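You operate a simulated robot arm through the tools that you are given. There is no shell and no other tool. Be economical: measure what you need, move in short steps, check, and stop when the job is done.

The job below is to be done with a simulated robot arm. You get a single attempt, and the scene is never put back.

TASK
Move the shaker's cloudy bottle to the blue mat and shake its settled one at 180 rpm.
Fine: turn the dial back to 0 when DONE lights.

Only the result counts: the job must be done as asked and must still hold three seconds after the hand-in. Knocking over, shifting, dropping, spilling or breaking anything else fails it.

THE ROBOT
A 6-joint arm with a two-finger parallel gripper, fixed in place. Base frame: the origin is at the foot of the arm, x ahead of it, y to its left, z up; the work surface is at about z = 803. Units: mm, degrees, N and s.
With the tool pointing down near the work surface it reaches from about 240 to 640 mm from the base axis. Its first joint turns from -66.0 to 66.0 degrees. Payload 2.7 kg.
The tool frame sits at the grasp point between the pads (the TCP): z along the fingers, y along the line on which they close. The tips reach 23 mm beyond it. Largest opening 94 mm; finger width 38, thickness 10; the body of the gripper, 54 by 96 mm, starts 39 mm behind the TCP.
Orientation is that of the tool frame in the base frame, as [roll, pitch, yaw] about the fixed x, y, z axes, in that order (R = Rz(yaw) Ry(pitch) Rx(roll)). With the fingers straight down and closing along the base's y, the tool's x points along the base's -x, its y along +y and its z along -z.

THE INTERFACE
- The arm moves only by the tool servo_tool. Its arguments are lists of equal length, an entry for each row: "offset": the shift along the tool's x, y, z in mm, a list of three; "dr": the turn, a rotation vector about the tool's x, y, z in degrees, a list of three; "jaw": the opening, from 0 (shut) to 1 (fully open). In form: {"offset": [[x, y, z], ...], "dr": [[rx, ry, rz], ...], "jaw": [jaw, ...]}. A call has 1 to 12 rows; each row is the pose to reach, as a shift and turn from the pose commanded when the call began, along the tool's axes at that moment. Each row takes 0.2 s and may step no farther than 50 mm and 8.6 degrees from the row before; otherwise, or with a gripper value out of range, the whole call is refused. A pose out of reach is approached as far as the arm can. The call stops where the force on the tool passes 40 N (or 10 N more than at its start, if that is more) or the arm is blocked; 0.2 s more then pass. The fingers move at their own pace (about 45 mm/s each) and stop on an object; they squeeze with about 32 N. The grip force told is the motor's: it shows also when the fingers shut on nothing. Time passes only in rows, and 0.2 s behind the last, so rows that repeat a pose let the fingers close. It gives the time, the measured TCP pose, the force on the tool (base axes), the opening and the grip force at its end, in the units of the frame above (readings bear some noise).
- Cameras (640 x 400 px; columns grow to the right, rows downward): "scene" is fixed at [87.9, -447.3, 1394]; the picture's right is [0.62, -0.79, 0.00], its down [-0.52, -0.41, -0.75] and it looks along [0.59, 0.46, -0.66] (base axes); focal length 307 px, centre (320, 200). "wrist" rides on the gripper at [-39, 0, -44] in the tool frame; the picture's right is [0.00, -1.00, 0.00], its down [0.97, 0.00, -0.24] and it looks along [0.24, 0.00, 0.97] (tool axes); focal length 218 px, centre (320, 200).
- get_image(camera): a new picture of that camera. It takes no simulated time.
- point_at(camera, pixels): for up to 12 pixels [column, row] of the newest picture of that camera ("zoom" is the newest enlarged one), the place [x, y, z] in the base frame of the surface seen there, good to about 2 mm. It takes no simulated time.
- inspect(camera, box): a new picture of the part [left, top, right, bottom] of that camera's present view, enlarged. It takes no simulated time.
- finish_job(): hands the job in; it is judged then, once.

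Keep the steps short. Do not move on a guess: measure, check each grasp and each placing, and mend mistakes. In all there are 80 turns and 54 pictures (those below and enlarged ones count). Leave the gripper open and the arm clear of the work at the hand-in unless told otherwise, and finish with a single line.

The tools are called after "Request:" by a JSON object that holds its "fn" and its "kwargs". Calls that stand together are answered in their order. servo_tool: Moves the arm, as the interface text tells. Its arguments: {"type":"object","properties":{"offset":{"type":"array","items":{"type":"array","items":{"type":"number"}}},"dr":{"type":"array","items":{"type":"array","items":{"type":"number"}}},"jaw":{"type":"array","items":{"type":"number"}}},"required":["offset","dr","jaw"]} The other tools are called the same way: get_image (camera) takes a picture; point_at (camera, pixels) gives the place of the surface under pixels of a picture; inspect (camera, box) takes an enlarged picture of a part of a camera's view; finish_job () hands the job in.

At the start:

```text
t: 0.0
ee_pos: [268.7, -212.0, 1196.5]
tcp_rot: [180.0, -0.1, -179.9]
ft_force: [-0.3, 0.6, -0.3]
opening: 93.8
grasp_force: 0.0
```

scene: 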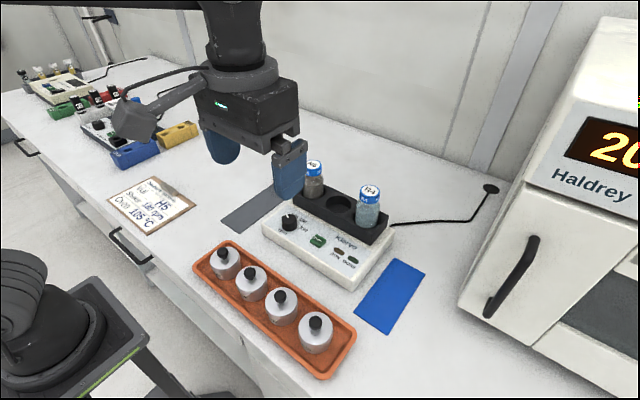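
wrist: 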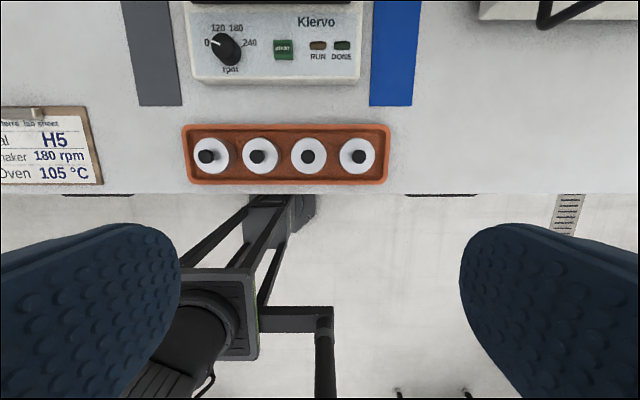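

I'll look closely at the shaker and bottles first.

Request:
{"fn": "inspect", "kwargs": {"camera": "scene", "box": [250, 140, 440, 300]}}

Request:
{"fn": "inspect", "kwargs": {"camera": "wrist", "box": [180, 0, 380, 120]}}

```text
2.50 times, centred on (345, 220) of scene
```

zoom: 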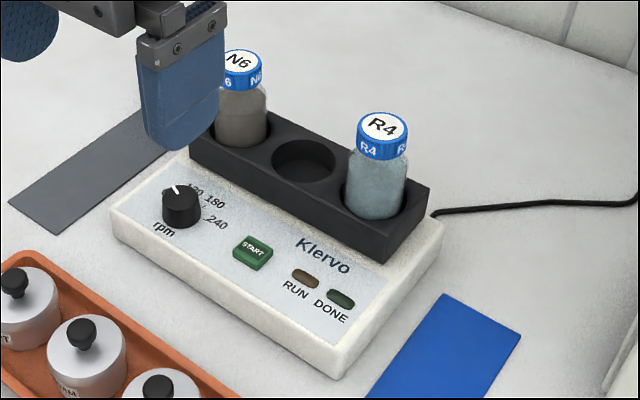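

```text
3.20 times, centred on (280, 60) of wrist
```

zoom: 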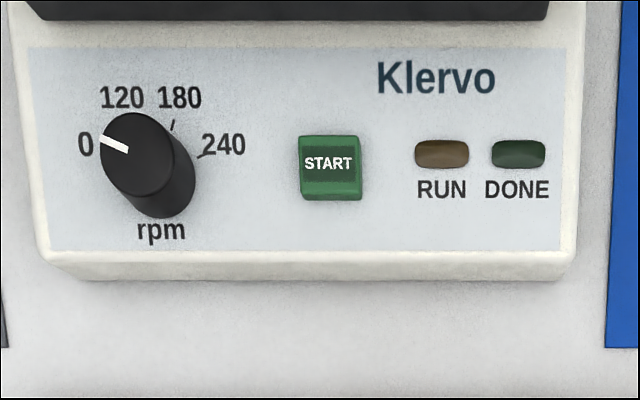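

N6 is partly in the gripper's shadow; I'll measure key points while it's still, in a scene zoom.

Request:
{"fn": "inspect", "kwargs": {"camera": "scene", "box": [250, 140, 440, 300]}}

Request:
{"fn": "point_at", "kwargs": {"camera": "zoom", "pixels": [[243, 62], [382, 127], [180, 195], [253, 247], [305, 160], [120, 225], [335, 365], [425, 190], [200, 145], [445, 297], [518, 337], [380, 200]]}}

Request:
{"fn": "point_at", "kwargs": {"camera": "wrist", "pixels": [[372, 104], [411, 104], [376, 5], [283, 48], [224, 48], [318, 44], [342, 44], [192, 78], [360, 80]]}}

```text
2.50 times, centred on (345, 220) of scene
```

zoom: 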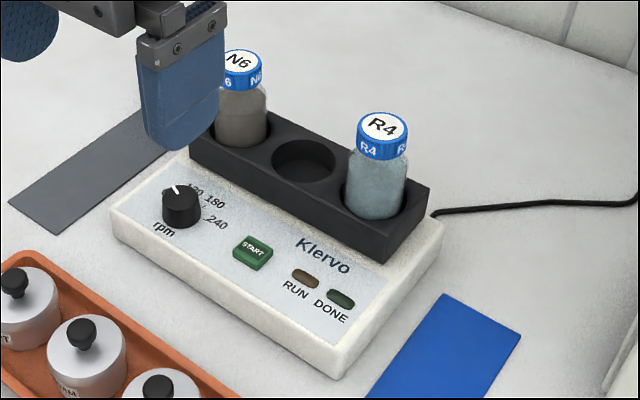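

```text
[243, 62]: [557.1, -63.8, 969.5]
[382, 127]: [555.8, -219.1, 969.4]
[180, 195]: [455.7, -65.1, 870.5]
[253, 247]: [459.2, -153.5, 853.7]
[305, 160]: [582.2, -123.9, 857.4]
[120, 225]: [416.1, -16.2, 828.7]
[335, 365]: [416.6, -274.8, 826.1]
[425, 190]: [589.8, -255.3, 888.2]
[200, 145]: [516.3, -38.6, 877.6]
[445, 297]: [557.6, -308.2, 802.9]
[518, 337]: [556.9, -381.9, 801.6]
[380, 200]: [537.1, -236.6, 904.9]
```

```text
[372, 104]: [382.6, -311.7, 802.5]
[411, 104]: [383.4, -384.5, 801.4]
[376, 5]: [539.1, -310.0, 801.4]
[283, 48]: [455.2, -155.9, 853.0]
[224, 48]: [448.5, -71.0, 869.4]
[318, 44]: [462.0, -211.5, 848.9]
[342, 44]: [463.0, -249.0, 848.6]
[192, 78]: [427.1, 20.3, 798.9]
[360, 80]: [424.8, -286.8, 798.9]
```

R4 and N6 tops are at z≈970. I'll move the hand 150 mm in +y to clear the view of N6.

Request:
{"fn": "servo_tool", "kwargs": {"offset": [[0, 50, 0], [0, 100, 0], [0, 150, 0], [0, 150, 0]], "dr": [[0, 0, 0], [0, 0, 0], [0, 0, 0], [0, 0, 0]], "jaw": [1, 1, 1, 1]}}

Request:
{"fn": "inspect", "kwargs": {"camera": "scene", "box": [290, 150, 400, 240]}}

```text
t: 1.0
ee_pos: [267.3, -63.6, 1197.5]
tcp_rot: [-180.0, 0.1, 180.0]
ft_force: [0.2, 0.4, -1.0]
opening: 94.1
grasp_force: 0.0
```

```text
4.44 times, centred on (345, 195) of scene
```

zoom: 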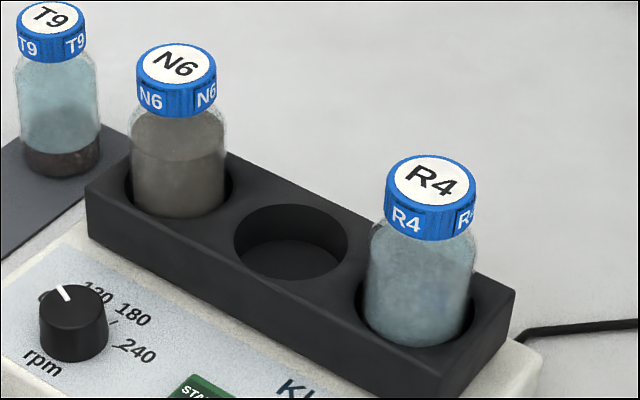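

N6 is evenly grey-brown, so it is the cloudy bottle. R4 is clear above its well, so it is the settled one. T9 stands on the grey mat and isn't in the shaker. I'll move above N6 at (557,-63), staying high.

Request:
{"fn": "servo_tool", "kwargs": {"offset": [[-48, 0, 0], [-96, 0, 10], [-144, 0, 20], [-192, 0, 30], [-240, 0, 40], [-289, 0, 50], [-289, 0, 90], [-289, 0, 130], [-289, 0, 130]], "dr": [[0, 0, 0], [0, 0, 0], [0, 0, 0], [0, 0, 0], [0, 0, 0], [0, 0, 0], [0, 0, 0], [0, 0, 0], [0, 0, 0]], "jaw": [1, 1, 1, 1, 1, 1, 1, 1, 1]}}

Request:
{"fn": "get_image", "kwargs": {"camera": "wrist"}}

Request:
{"fn": "get_image", "kwargs": {"camera": "scene"}}

```text
t: 3.0
ee_pos: [557.8, -64.3, 1066.3]
tcp_rot: [-180.0, 0.0, -180.0]
ft_force: [-0.2, -0.1, -0.3]
opening: 93.7
grasp_force: 0.1
```

```text
47 pictures are left
```

wrist: 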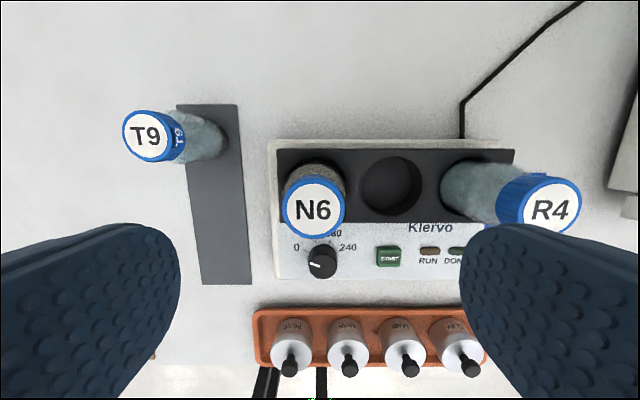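

```text
46 pictures are left
```

scene: 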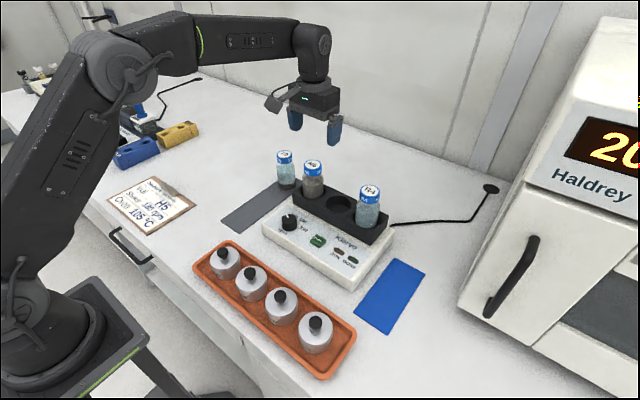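

I'll measure the cap edges of N6, R4 and T9, and the middle well.

Request:
{"fn": "point_at", "kwargs": {"camera": "wrist", "pixels": [[287, 207], [342, 207], [314, 182], [314, 233], [150, 136], [320, 262], [388, 256], [555, 205], [362, 185], [421, 185], [390, 158], [390, 214]]}}

```text
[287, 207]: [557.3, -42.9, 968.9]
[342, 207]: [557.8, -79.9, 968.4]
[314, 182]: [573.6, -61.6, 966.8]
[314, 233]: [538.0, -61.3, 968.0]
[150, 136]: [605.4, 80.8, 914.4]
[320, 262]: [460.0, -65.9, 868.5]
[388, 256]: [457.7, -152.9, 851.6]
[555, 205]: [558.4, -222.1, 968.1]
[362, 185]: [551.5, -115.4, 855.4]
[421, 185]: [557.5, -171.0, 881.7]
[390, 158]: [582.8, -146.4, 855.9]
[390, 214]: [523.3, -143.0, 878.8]
```

N6's centre is about (556.5,-61.5). I'll go straight down to z≈938; the tips will be at 915, above the rack at 888.

Request:
{"fn": "servo_tool", "kwargs": {"offset": [[1, 1, 40], [1, 1, 80], [1, 1, 105], [1, 1, 128], [1, 1, 128]], "dr": [[0, 0, 0], [0, 0, 0], [0, 0, 0], [0, 0, 0], [0, 0, 0]], "jaw": [1, 1, 1, 1, 1]}}

Request:
{"fn": "inspect", "kwargs": {"camera": "scene", "box": [250, 130, 410, 230]}}

```text
t: 4.2
ee_pos: [557.6, -63.7, 936.2]
tcp_rot: [-179.9, 0.1, -180.0]
ft_force: [0.0, -0.2, -0.1]
opening: 94.2
grasp_force: 0.0
```

```text
4.00 times, centred on (330, 180) of scene
```

zoom: 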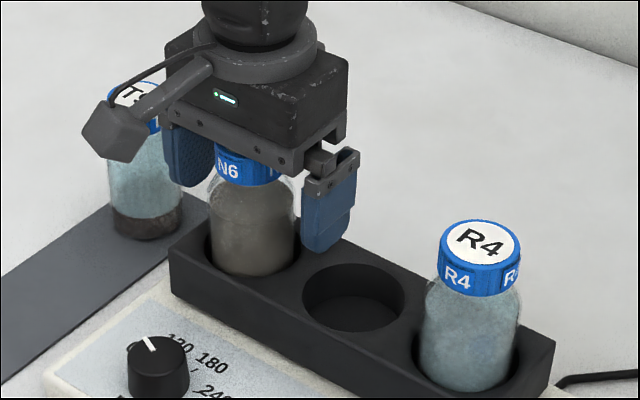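

Well placed, so I'll close on the bottle.

Request:
{"fn": "servo_tool", "kwargs": {"offset": [[0, 0, 0], [0, 0, 0], [0, 0, 0], [0, 0, 0], [0, 0, 0]], "dr": [[0, 0, 0], [0, 0, 0], [0, 0, 0], [0, 0, 0], [0, 0, 0]], "jaw": [0.7, 0.4, 0.2, 0.2, 0.2]}}

```text
t: 5.4
ee_pos: [557.2, -62.1, 936.3]
tcp_rot: [-180.0, 0.0, 180.0]
ft_force: [-0.3, 1.2, 0.5]
opening: 55.3
grasp_force: 31.7
```

Gripped at 55 mm with 32 N. I'll lift straight up by 90 mm.

Request:
{"fn": "servo_tool", "kwargs": {"offset": [[0, 0, -15], [0, 0, -35], [0, 0, -60], [0, 0, -90], [0, 0, -90]], "dr": [[0, 0, 0], [0, 0, 0], [0, 0, 0], [0, 0, 0], [0, 0, 0]], "jaw": [0.2, 0.2, 0.2, 0.2, 0.2]}}

Request:
{"fn": "inspect", "kwargs": {"camera": "scene", "box": [250, 90, 410, 240]}}

```text
t: 6.6
ee_pos: [556.1, -60.5, 1028.9]
tcp_rot: [-179.9, 0.0, 180.0]
ft_force: [0.0, 0.4, -2.0]
opening: 55.4
grasp_force: 32.3
```

```text
2.67 times, centred on (330, 165) of scene
```

zoom: 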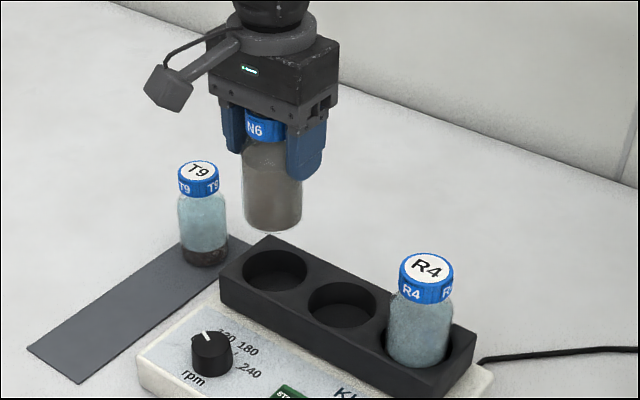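

N6 is held upright and cloudy to the bottom. I'll go toward the base first (x≈445), then across in -y to the mat line, clear of R4.

Request:
{"fn": "servo_tool", "kwargs": {"offset": [[40, 0, 0], [80, 0, 0], [110, 0, 0], [110, -45, 0], [110, -93, 0], [110, -141, 0], [110, -189, 0], [110, -237, 0], [110, -270, 0], [110, -287, 0], [110, -287, 0]], "dr": [[0, 0, 0], [0, 0, 0], [0, 0, 0], [0, 0, 0], [0, 0, 0], [0, 0, 0], [0, 0, 0], [0, 0, 0], [0, 0, 0], [0, 0, 0], [0, 0, 0]], "jaw": [0.2, 0.2, 0.2, 0.2, 0.2, 0.2, 0.2, 0.2, 0.2, 0.2, 0.2]}}

Request:
{"fn": "get_image", "kwargs": {"camera": "scene"}}

```text
t: 9.0
ee_pos: [446.3, -348.8, 1028.9]
tcp_rot: [-180.0, 0.1, 180.0]
ft_force: [0.1, -0.7, -3.1]
opening: 54.9
grasp_force: 31.9
```

```text
43 pictures are left
```

scene: 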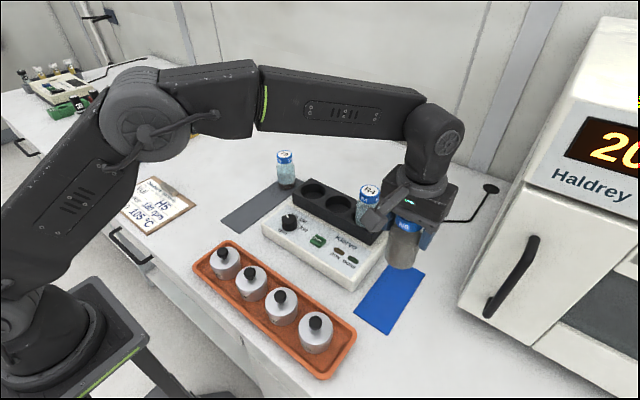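

I'm over the mat. Lowering to just above the surface.

Request:
{"fn": "servo_tool", "kwargs": {"offset": [[0, 0, 40], [0, 0, 80], [0, 0, 115], [0, 0, 135], [0, 0, 142], [0, 0, 142]], "dr": [[0, 0, 0], [0, 0, 0], [0, 0, 0], [0, 0, 0], [0, 0, 0], [0, 0, 0]], "jaw": [0.2, 0.2, 0.2, 0.2, 0.2, 0.2]}}

Request:
{"fn": "inspect", "kwargs": {"camera": "scene", "box": [330, 200, 450, 340]}}

```text
t: 10.4
ee_pos: [448.1, -348.4, 887.0]
tcp_rot: [-180.0, 0.0, 180.0]
ft_force: [0.3, 0.5, -2.8]
opening: 55.3
grasp_force: 32.2
```

```text
2.86 times, centred on (390, 270) of scene
```

zoom: 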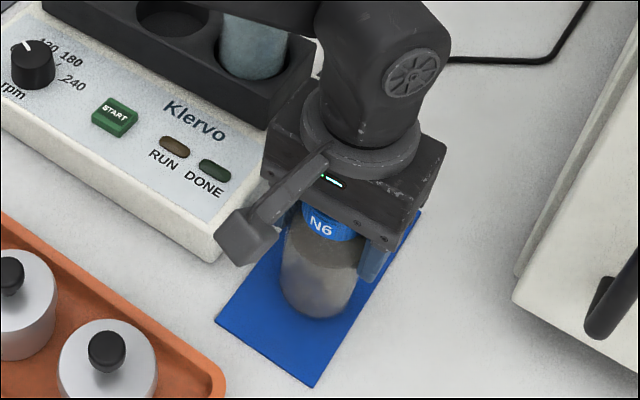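

About 3–4 mm to go. I'll lower gently and watch the force.

Request:
{"fn": "servo_tool", "kwargs": {"offset": [[0, 0, 1], [0, 0, 2], [0, 0, 3], [0, 0, 3]], "dr": [[0, 0, 0], [0, 0, 0], [0, 0, 0], [0, 0, 0]], "jaw": [0.2, 0.2, 0.2, 0.2]}}

```text
t: 11.4
ee_pos: [447.2, -348.5, 884.8]
tcp_rot: [-180.0, 0.0, 179.9]
ft_force: [-0.7, -0.4, -2.2]
opening: 55.2
grasp_force: 32.5
```

Request:
{"fn": "servo_tool", "kwargs": {"offset": [[0, 0, 1], [0, 0, 2], [0, 0, 2]], "dr": [[0, 0, 0], [0, 0, 0], [0, 0, 0]], "jaw": [0.2, 0.2, 0.2]}}

```text
t: 12.2
ee_pos: [447.7, -349.1, 882.8]
tcp_rot: [180.0, 0.1, -179.9]
ft_force: [-1.1, 2.7, 6.9]
opening: 55.2
grasp_force: 32.1
```

The force turned to +7 N, so the bottle is on the mat. I'll open to about 72 mm and rise.

Request:
{"fn": "servo_tool", "kwargs": {"offset": [[0, 0, 0], [0, 0, 0], [0, 0, 0], [0, 0, -20], [0, 0, -60], [0, 0, -110], [0, 0, -150], [0, 0, -150]], "dr": [[0, 0, 0], [0, 0, 0], [0, 0, 0], [0, 0, 0], [0, 0, 0], [0, 0, 0], [0, 0, 0], [0, 0, 0]], "jaw": [0.77, 0.77, 0.77, 0.77, 0.77, 0.77, 0.77, 0.77]}}

Request:
{"fn": "get_image", "kwargs": {"camera": "wrist"}}

Request:
{"fn": "get_image", "kwargs": {"camera": "scene"}}

```text
t: 14.0
ee_pos: [448.0, -347.4, 1029.7]
tcp_rot: [-180.0, 0.1, 180.0]
ft_force: [0.2, -0.4, -0.9]
opening: 72.6
grasp_force: 0.1
```

```text
41 pictures are left
```

wrist: 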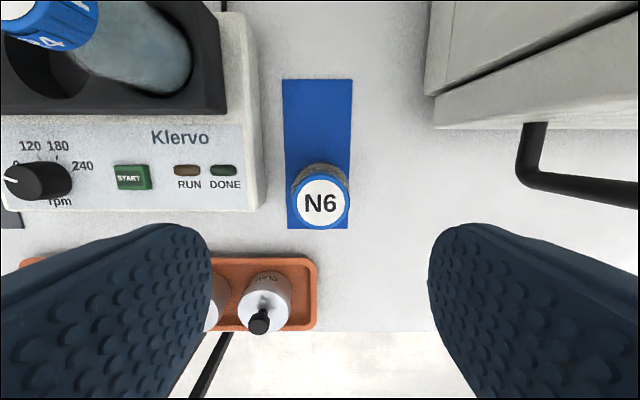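

```text
40 pictures are left
```

scene: 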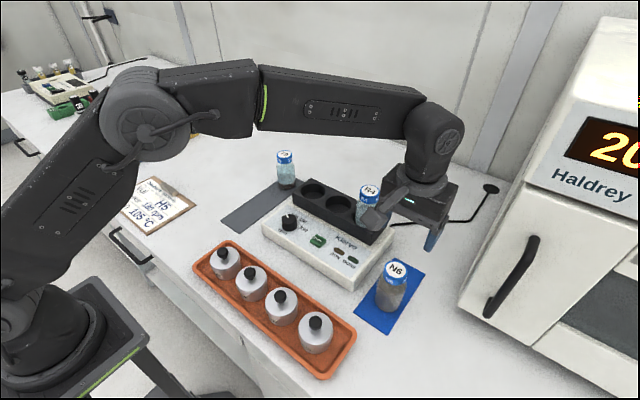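

N6 stands upright on the mat. Next I'll move above the dial near (458,-66) and read its scale.

Request:
{"fn": "servo_tool", "kwargs": {"offset": [[0, 48, 0], [0, 96, 0], [0, 144, 0], [0, 192, 0], [0, 240, 0], [0, 282, 0], [0, 282, 0]], "dr": [[0, 0, 0], [0, 0, 0], [0, 0, 0], [0, 0, 0], [0, 0, 0], [0, 0, 0], [0, 0, 0]], "jaw": [0.77, 0.77, 0.7, 0.6, 0.6, 0.6, 0.6]}}

Request:
{"fn": "inspect", "kwargs": {"camera": "wrist", "box": [250, 120, 430, 232]}}

```text
t: 15.6
ee_pos: [444.2, -67.2, 1029.4]
tcp_rot: [-180.0, 0.1, 180.0]
ft_force: [0.0, -0.1, -0.4]
opening: 56.3
grasp_force: 0.1
```

```text
3.56 times, centred on (340, 176) of wrist
```

zoom: 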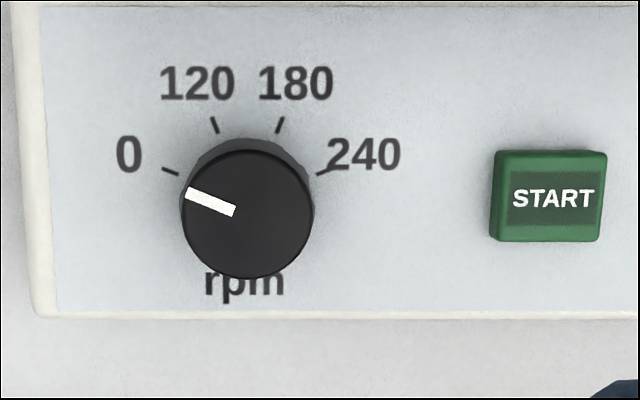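

Request:
{"fn": "point_at", "kwargs": {"camera": "zoom", "pixels": [[170, 171], [214, 125], [280, 125], [322, 173], [247, 212], [187, 193], [234, 211], [247, 152], [247, 276], [183, 214], [311, 214], [550, 198]]}}

```text
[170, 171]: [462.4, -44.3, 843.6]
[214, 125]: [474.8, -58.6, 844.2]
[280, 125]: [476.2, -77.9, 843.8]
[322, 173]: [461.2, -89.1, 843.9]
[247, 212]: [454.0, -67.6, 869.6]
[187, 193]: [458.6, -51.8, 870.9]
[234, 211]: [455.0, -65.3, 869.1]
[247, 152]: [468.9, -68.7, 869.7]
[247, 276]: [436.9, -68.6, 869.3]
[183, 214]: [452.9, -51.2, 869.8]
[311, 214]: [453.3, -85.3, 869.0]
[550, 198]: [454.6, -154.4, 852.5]
```

The knob centre is about (453,-68), its top at 869.5. The 0 tick is at −69° and the 180 tick at +22°, so I need about 91° clockwise. I'll centre and pre-turn −45° while still high.

Request:
{"fn": "servo_tool", "kwargs": {"offset": [[-6, -1, 10], [-6, -1, 30], [-6, -1, 50], [-6, -1, 70], [-6, -1, 90], [-6, -1, 100], [-6, -1, 100]], "dr": [[0, 0, -7.5], [0, 0, -15], [0, 0, -22.5], [0, 0, -30], [0, 0, -37.5], [0, 0, -45], [0, 0, -45]], "jaw": [0.6, 0.6, 0.6, 0.6, 0.6, 0.6, 0.6]}}

Request:
{"fn": "get_image", "kwargs": {"camera": "wrist"}}

Request:
{"fn": "inspect", "kwargs": {"camera": "scene", "box": [210, 140, 370, 300]}}

```text
t: 17.2
ee_pos: [452.1, -68.7, 932.0]
tcp_rot: [-180.0, 0.0, -134.9]
ft_force: [0.2, 0.0, 0.2]
opening: 56.2
grasp_force: 0.1
```

```text
38 pictures are left
```

wrist: 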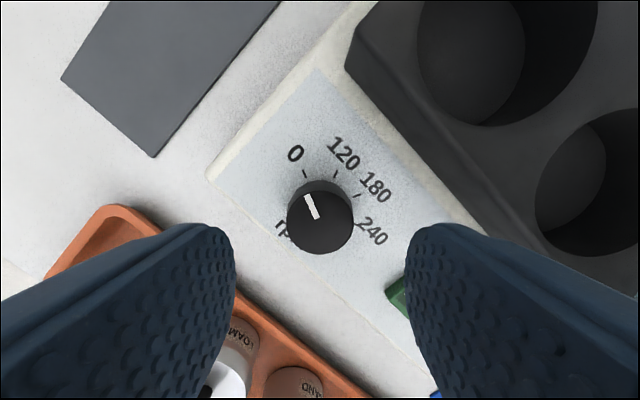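

```text
2.50 times, centred on (290, 220) of scene
```

zoom: 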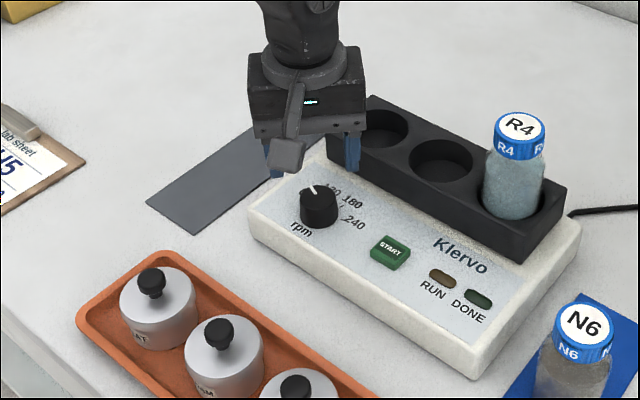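

I'll check the height of the bracket in front of the gripper (zoom 285,155) and of the flask knobs before going lower.

Request:
{"fn": "point_at", "kwargs": {"camera": "zoom", "pixels": [[285, 165], [295, 148], [150, 275], [217, 327], [270, 172], [352, 170], [318, 195]]}}

```text
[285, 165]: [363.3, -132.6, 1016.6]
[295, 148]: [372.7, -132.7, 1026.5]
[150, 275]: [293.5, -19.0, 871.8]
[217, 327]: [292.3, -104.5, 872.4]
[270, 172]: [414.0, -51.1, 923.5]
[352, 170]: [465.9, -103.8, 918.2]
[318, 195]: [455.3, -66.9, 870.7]
```

Bracket has ample clearance. I'll go down 61 mm so the tips end about 848, beside the knob.

Request:
{"fn": "servo_tool", "kwargs": {"offset": [[0, 0, 30], [0, 0, 50], [0, 0, 60], [0, 0, 60]], "dr": [[0, 0, 0], [0, 0, 0], [0, 0, 0], [0, 0, 0]], "jaw": [0.6, 0.6, 0.6, 0.6]}}

Request:
{"fn": "servo_tool", "kwargs": {"offset": [[0, 0, 0], [0, 0, 0], [0, 0, 0], [0, 0, 0]], "dr": [[0, 0, 0], [0, 0, 0], [0, 0, 0], [0, 0, 0]], "jaw": [0.4, 0.2, 0.1, 0.1]}}

```text
t: 18.2
ee_pos: [453.4, -67.0, 872.2]
tcp_rot: [-180.0, 0.0, -135.1]
ft_force: [0.3, 0.2, -0.2]
opening: 56.3
grasp_force: 0.0
```

```text
t: 19.2
ee_pos: [453.8, -67.8, 872.3]
tcp_rot: [180.0, 0.0, -135.0]
ft_force: [-1.9, 3.5, -1.0]
opening: 37.4
grasp_force: 44.8
```

Gripped the knob at 37 mm. I'll turn 91° clockwise.

Request:
{"fn": "servo_tool", "kwargs": {"offset": [[0, 0, 0], [0, 0, 0], [0, 0, 0], [0, 0, 0], [0, 0, 0], [0, 0, 0], [0, 0, 0], [0, 0, 0], [0, 0, 0], [0, 0, 0], [0, 0, 0], [0, 0, 0]], "dr": [[0, 0, 8.3], [0, 0, 16.6], [0, 0, 24.9], [0, 0, 33.2], [0, 0, 41.5], [0, 0, 49.8], [0, 0, 58.1], [0, 0, 66.4], [0, 0, 74.7], [0, 0, 83], [0, 0, 91], [0, 0, 91]], "jaw": [0.1, 0.1, 0.1, 0.1, 0.1, 0.1, 0.1, 0.1, 0.1, 0.1, 0.1, 0.1]}}

Request:
{"fn": "get_image", "kwargs": {"camera": "wrist"}}

```text
t: 21.8
ee_pos: [452.8, -68.9, 873.0]
tcp_rot: [180.0, 0.0, 133.9]
ft_force: [5.3, -2.6, -7.3]
opening: 37.0
grasp_force: 44.3
```

```text
36 pictures are left
```

wrist: 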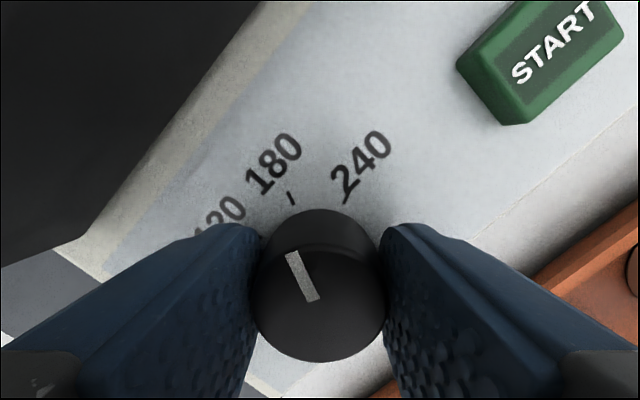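

The pointer seems near the 180 tick. I'll release, rise, and check.

Request:
{"fn": "servo_tool", "kwargs": {"offset": [[0, 0, 0], [0, 0, 0], [0, 0, -20], [0, 0, -60], [0, 0, -100], [0, 0, -100]], "dr": [[0, 0, 0], [0, 0, 0], [0, 0, 0], [0, 0, 0], [0, 0, 0], [0, 0, 0]], "jaw": [0.6, 0.6, 0.6, 0.6, 0.6, 0.6]}}

Request:
{"fn": "inspect", "kwargs": {"camera": "wrist", "box": [200, 80, 440, 280]}}

```text
t: 23.2
ee_pos: [452.0, -68.7, 970.7]
tcp_rot: [-180.0, 0.0, 133.9]
ft_force: [-0.8, 0.9, 0.1]
opening: 56.4
grasp_force: 0.0
```

```text
2.00 times, centred on (320, 180) of wrist
```

zoom: 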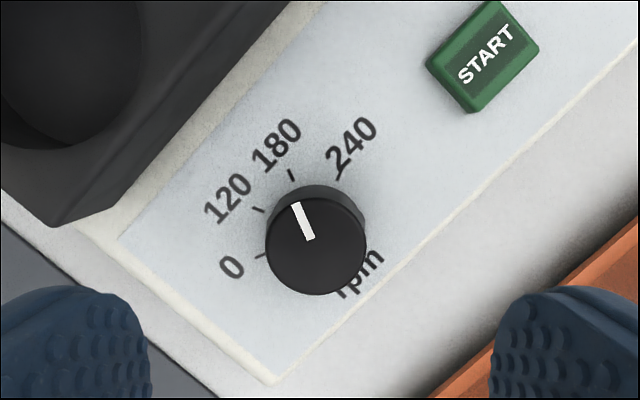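

Request:
{"fn": "point_at", "kwargs": {"camera": "zoom", "pixels": [[296, 205], [311, 238], [316, 244], [292, 174], [484, 58], [440, 68], [527, 50], [488, 8], [474, 105], [263, 210], [340, 176]]}}

```text
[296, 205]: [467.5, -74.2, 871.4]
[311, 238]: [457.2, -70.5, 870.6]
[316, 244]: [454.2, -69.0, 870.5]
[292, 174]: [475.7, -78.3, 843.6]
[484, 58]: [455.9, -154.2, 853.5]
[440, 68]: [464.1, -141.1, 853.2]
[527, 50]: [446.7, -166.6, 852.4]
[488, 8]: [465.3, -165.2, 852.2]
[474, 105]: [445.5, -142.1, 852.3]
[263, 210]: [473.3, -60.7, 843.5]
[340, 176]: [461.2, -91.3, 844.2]
```

The pointer is at +22°, on the 180 tick. START's centre is (455.5,-154), top 853. I'll square the tool, shut the fingers and stop over START.

Request:
{"fn": "servo_tool", "kwargs": {"offset": [[-16, -14, 0], [-32, -29, 0], [-48, -43, 0], [-63.6, -57.3, 0], [-63.6, -57.3, 30], [-63.6, -57.3, 60], [-63.6, -57.3, 80], [-63.6, -57.3, 80]], "dr": [[0, 0, -8], [0, 0, -16], [0, 0, -24], [0, 0, -32], [0, 0, -40], [0, 0, -46], [0, 0, -46], [0, 0, -46]], "jaw": [0.3, 0, 0, 0, 0, 0, 0, 0]}}

Request:
{"fn": "get_image", "kwargs": {"camera": "wrist"}}

Request:
{"fn": "inspect", "kwargs": {"camera": "scene", "box": [250, 180, 410, 280]}}

```text
t: 25.0
ee_pos: [454.2, -154.4, 892.3]
tcp_rot: [-180.0, -0.1, -180.0]
ft_force: [-0.3, -0.5, 0.4]
opening: 0.1
grasp_force: 31.9
```

```text
34 pictures are left
```

wrist: 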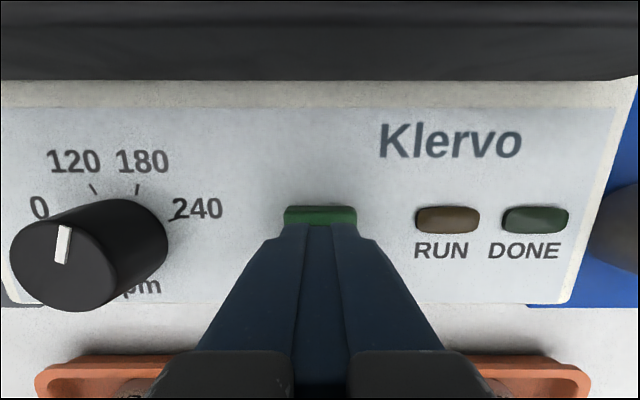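

```text
4.00 times, centred on (330, 230) of scene
```

zoom: 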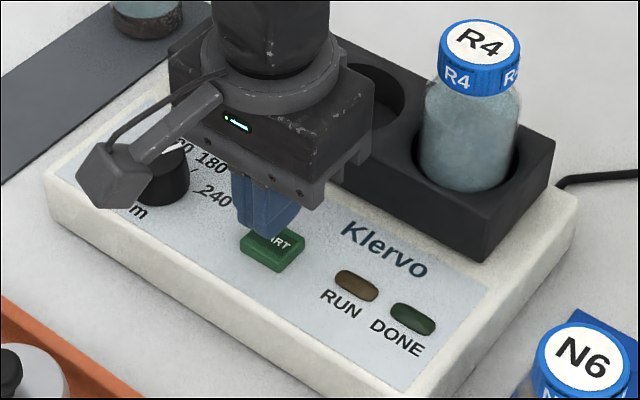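

Aligned; tips are about 16 mm above the button. Pressing slowly.

Request:
{"fn": "servo_tool", "kwargs": {"offset": [[0, 0, 10], [0, 0, 14], [0, 0, 16], [0, 0, 17.5], [0, 0, 19], [0, 0, 20]], "dr": [[0, 0, 0], [0, 0, 0], [0, 0, 0], [0, 0, 0], [0, 0, 0], [0, 0, 0]], "jaw": [0, 0, 0, 0, 0, 0]}}

Request:
{"fn": "get_image", "kwargs": {"camera": "wrist"}}

```text
t: 26.4
ee_pos: [455.3, -153.7, 872.8]
tcp_rot: [179.9, 0.0, 180.0]
ft_force: [-1.4, -0.4, 3.1]
opening: 0.0
grasp_force: 31.9
```

```text
32 pictures are left
```

wrist: 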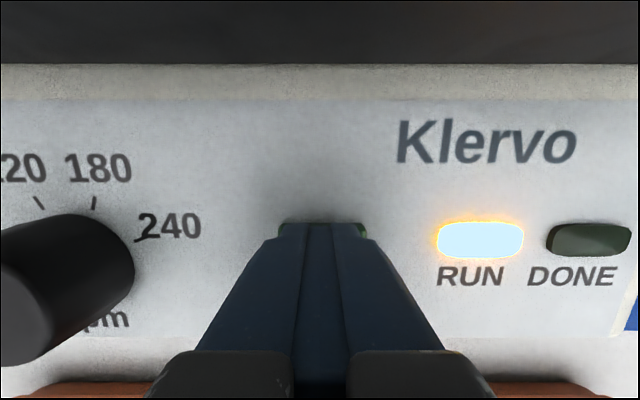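

RUN is lit. I'll rise clear and go back over the dial, turning the tool +45° ready to grip (tool back at yaw 134).

Request:
{"fn": "servo_tool", "kwargs": {"offset": [[0, 0, -30], [0, 0, -70], [0, 0, -98], [0.5, 30, -98], [1, 60, -98], [2, 85, -98], [2, 85, -98]], "dr": [[0, 0, 0], [0, 0, 8], [0, 0, 16], [0, 0, 24], [0, 0, 32], [0, 0, 40], [0, 0, 46]], "jaw": [0, 0, 0, 0.3, 0.6, 0.6, 0.6]}}

Request:
{"fn": "inspect", "kwargs": {"camera": "scene", "box": [250, 160, 410, 280]}}

Request:
{"fn": "inspect", "kwargs": {"camera": "wrist", "box": [200, 80, 440, 280]}}

```text
t: 28.0
ee_pos: [452.7, -70.5, 970.1]
tcp_rot: [180.0, 0.0, 134.0]
ft_force: [1.6, -0.5, 1.0]
opening: 56.3
grasp_force: 0.1
```

```text
3.33 times, centred on (330, 220) of scene
```

zoom: 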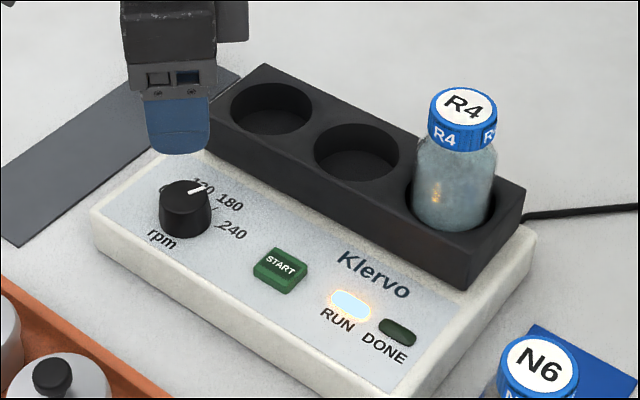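

```text
2.00 times, centred on (320, 180) of wrist
```

zoom: 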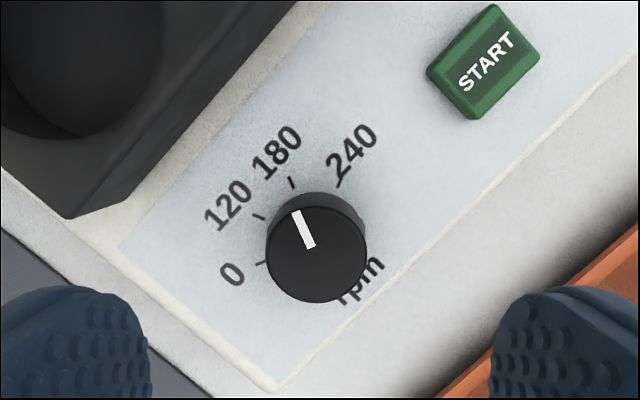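

RUN is on and DONE still dark. I'll wait in place.

Request:
{"fn": "servo_tool", "kwargs": {"offset": [[0, 0, 0], [0, 0, 0], [0, 0, 0], [0, 0, 0], [0, 0, 0], [0, 0, 0], [0, 0, 0], [0, 0, 0], [0, 0, 0], [0, 0, 0], [0, 0, 0], [0, 0, 0]], "dr": [[0, 0, 0], [0, 0, 0], [0, 0, 0], [0, 0, 0], [0, 0, 0], [0, 0, 0], [0, 0, 0], [0, 0, 0], [0, 0, 0], [0, 0, 0], [0, 0, 0], [0, 0, 0]], "jaw": [0.6, 0.6, 0.6, 0.6, 0.6, 0.6, 0.6, 0.6, 0.6, 0.6, 0.6, 0.6]}}

Request:
{"fn": "servo_tool", "kwargs": {"offset": [[0, 0, 0], [0, 0, 0], [0, 0, 0], [0, 0, 0], [0, 0, 0], [0, 0, 0], [0, 0, 0], [0, 0, 0], [0, 0, 0], [0, 0, 0], [0, 0, 0], [0, 0, 0]], "dr": [[0, 0, 0], [0, 0, 0], [0, 0, 0], [0, 0, 0], [0, 0, 0], [0, 0, 0], [0, 0, 0], [0, 0, 0], [0, 0, 0], [0, 0, 0], [0, 0, 0], [0, 0, 0]], "jaw": [0.6, 0.6, 0.6, 0.6, 0.6, 0.6, 0.6, 0.6, 0.6, 0.6, 0.6, 0.6]}}

Request:
{"fn": "inspect", "kwargs": {"camera": "scene", "box": [250, 160, 410, 280]}}

```text
t: 30.6
ee_pos: [453.1, -70.3, 970.6]
tcp_rot: [179.9, 0.0, 133.9]
ft_force: [-0.7, 0.5, 0.6]
opening: 56.4
grasp_force: 0.1
```

```text
t: 33.2
ee_pos: [453.1, -71.9, 970.1]
tcp_rot: [180.0, 0.0, 134.0]
ft_force: [-0.4, -0.3, -0.3]
opening: 56.3
grasp_force: 0.2
```

```text
3.33 times, centred on (330, 220) of scene
```

zoom: 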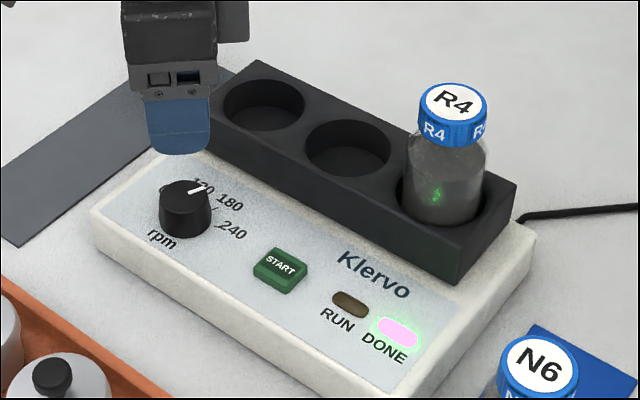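

DONE is lit and R4 is now cloudy. I'll go down onto the knob (2 mm correction in +y) and grip.

Request:
{"fn": "servo_tool", "kwargs": {"offset": [[1.4, 1.4, 40], [1.4, 1.4, 80], [1.4, 1.4, 98], [1.4, 1.4, 98], [1.4, 1.4, 98], [1.4, 1.4, 98], [1.4, 1.4, 98]], "dr": [[0, 0, 0], [0, 0, 0], [0, 0, 0], [0, 0, 0], [0, 0, 0], [0, 0, 0], [0, 0, 0]], "jaw": [0.6, 0.6, 0.6, 0.6, 0.3, 0.1, 0.1]}}

```text
t: 34.8
ee_pos: [453.2, -68.2, 872.1]
tcp_rot: [179.9, -0.1, 134.0]
ft_force: [5.3, 5.7, -5.7]
opening: 37.2
grasp_force: 44.7
```

Gripped. I'll turn 91° anticlockwise, back to 0.

Request:
{"fn": "servo_tool", "kwargs": {"offset": [[0, 0, 0], [0, 0, 0], [0, 0, 0], [0, 0, 0], [0, 0, 0], [0, 0, 0], [0, 0, 0], [0, 0, 0], [0, 0, 0], [0, 0, 0], [0, 0, 0], [0, 0, 0]], "dr": [[0, 0, -8.3], [0, 0, -16.6], [0, 0, -24.9], [0, 0, -33.2], [0, 0, -41.5], [0, 0, -49.8], [0, 0, -58.1], [0, 0, -66.4], [0, 0, -74.7], [0, 0, -83], [0, 0, -91], [0, 0, -91]], "jaw": [0.1, 0.1, 0.1, 0.1, 0.1, 0.1, 0.1, 0.1, 0.1, 0.1, 0.1, 0.1]}}

Request:
{"fn": "servo_tool", "kwargs": {"offset": [[0, 0, 0], [0, 0, 0], [0, 0, -20], [0, 0, -60], [0, 0, -100], [0, 0, -100]], "dr": [[0, 0, 0], [0, 0, 0], [0, 0, 0], [0, 0, 0], [0, 0, 0], [0, 0, 0]], "jaw": [0.6, 0.6, 0.6, 0.6, 0.6, 0.6]}}

Request:
{"fn": "inspect", "kwargs": {"camera": "wrist", "box": [200, 80, 440, 280]}}

```text
t: 37.4
ee_pos: [453.0, -67.0, 871.4]
tcp_rot: [179.9, 0.0, -134.8]
ft_force: [-15.5, -22.5, 20.3]
opening: 37.1
grasp_force: 44.9
```

```text
t: 38.8
ee_pos: [454.1, -66.7, 971.4]
tcp_rot: [180.0, 0.0, -135.0]
ft_force: [0.2, -0.1, 0.4]
opening: 56.4
grasp_force: 0.0
```

```text
2.00 times, centred on (320, 180) of wrist
```

zoom: 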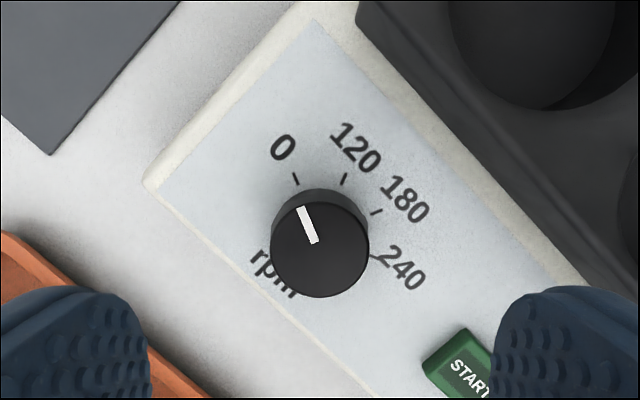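

The dial points at 0. I'll rise clear with the jaws open and take a final look.

Request:
{"fn": "servo_tool", "kwargs": {"offset": [[0, 0, -40], [0, 0, -80], [0, 0, -120], [30, -30, -160], [60, -60, -180], [85, -85, -180], [85, -85, -180]], "dr": [[0, 0, 8], [0, 0, 16], [0, 0, 24], [0, 0, 32], [0, 0, 40], [0, 0, 45], [0, 0, 45]], "jaw": [0.8, 1, 1, 1, 1, 1, 1]}}

Request:
{"fn": "inspect", "kwargs": {"camera": "scene", "box": [180, 130, 440, 380]}}

Request:
{"fn": "get_image", "kwargs": {"camera": "scene"}}

```text
refused: row 4 steps farther than a row can; nothing moved
```

```text
1.60 times, centred on (310, 255) of scene
```

zoom: 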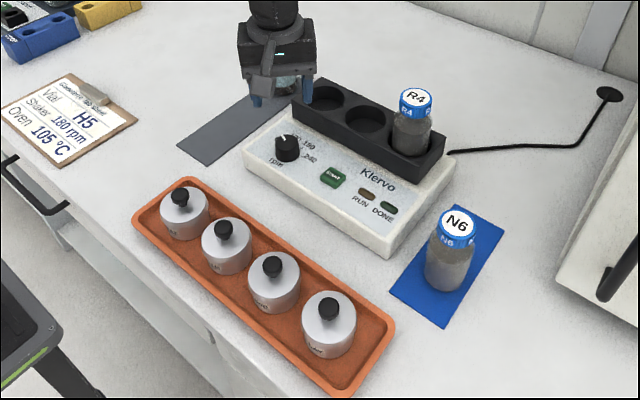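

```text
26 pictures are left
```

scene: 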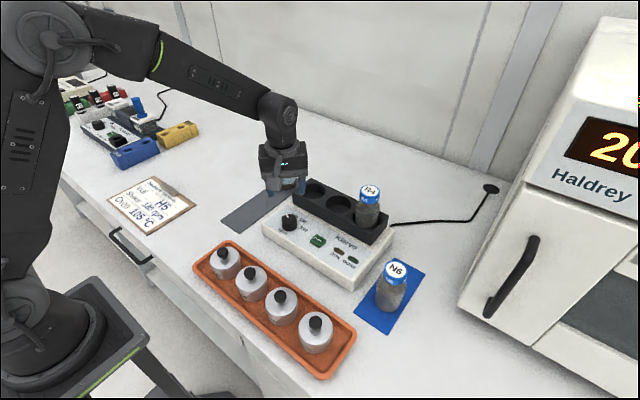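

That last move was refused because a step was too long. I'll simply rise and open instead.

Request:
{"fn": "servo_tool", "kwargs": {"offset": [[0, 0, -40], [0, 0, -80], [0, 0, -120], [0, 0, -150], [0, 0, -170], [0, 0, -170]], "dr": [[0, 0, 8], [0, 0, 16], [0, 0, 24], [0, 0, 32], [0, 0, 40], [0, 0, 45]], "jaw": [0.8, 1, 1, 1, 1, 1]}}

Request:
{"fn": "inspect", "kwargs": {"camera": "scene", "box": [220, 130, 420, 280]}}

```text
t: 40.2
ee_pos: [451.4, -67.6, 1145.4]
tcp_rot: [180.0, 0.0, 179.9]
ft_force: [-0.3, -0.6, -0.5]
opening: 93.7
grasp_force: 0.1
```

```text
2.67 times, centred on (320, 205) of scene
```

zoom: 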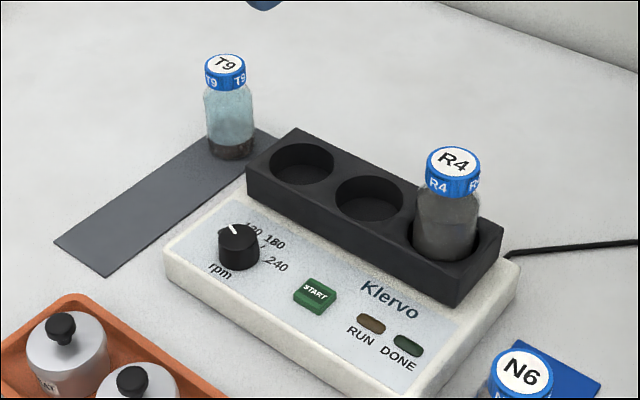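

All as asked: N6 is on the blue mat, R4 is shaken, the dial is at 0 and the arm is clear, so I'm handing in.

Request:
{"fn": "finish_job", "kwargs": {}}

```text
The job is handed in.
```

The cloudy bottle N6 is on the blue mat, the settled bottle R4 was shaken at 180 rpm until DONE lit, and the dial is back at 0.
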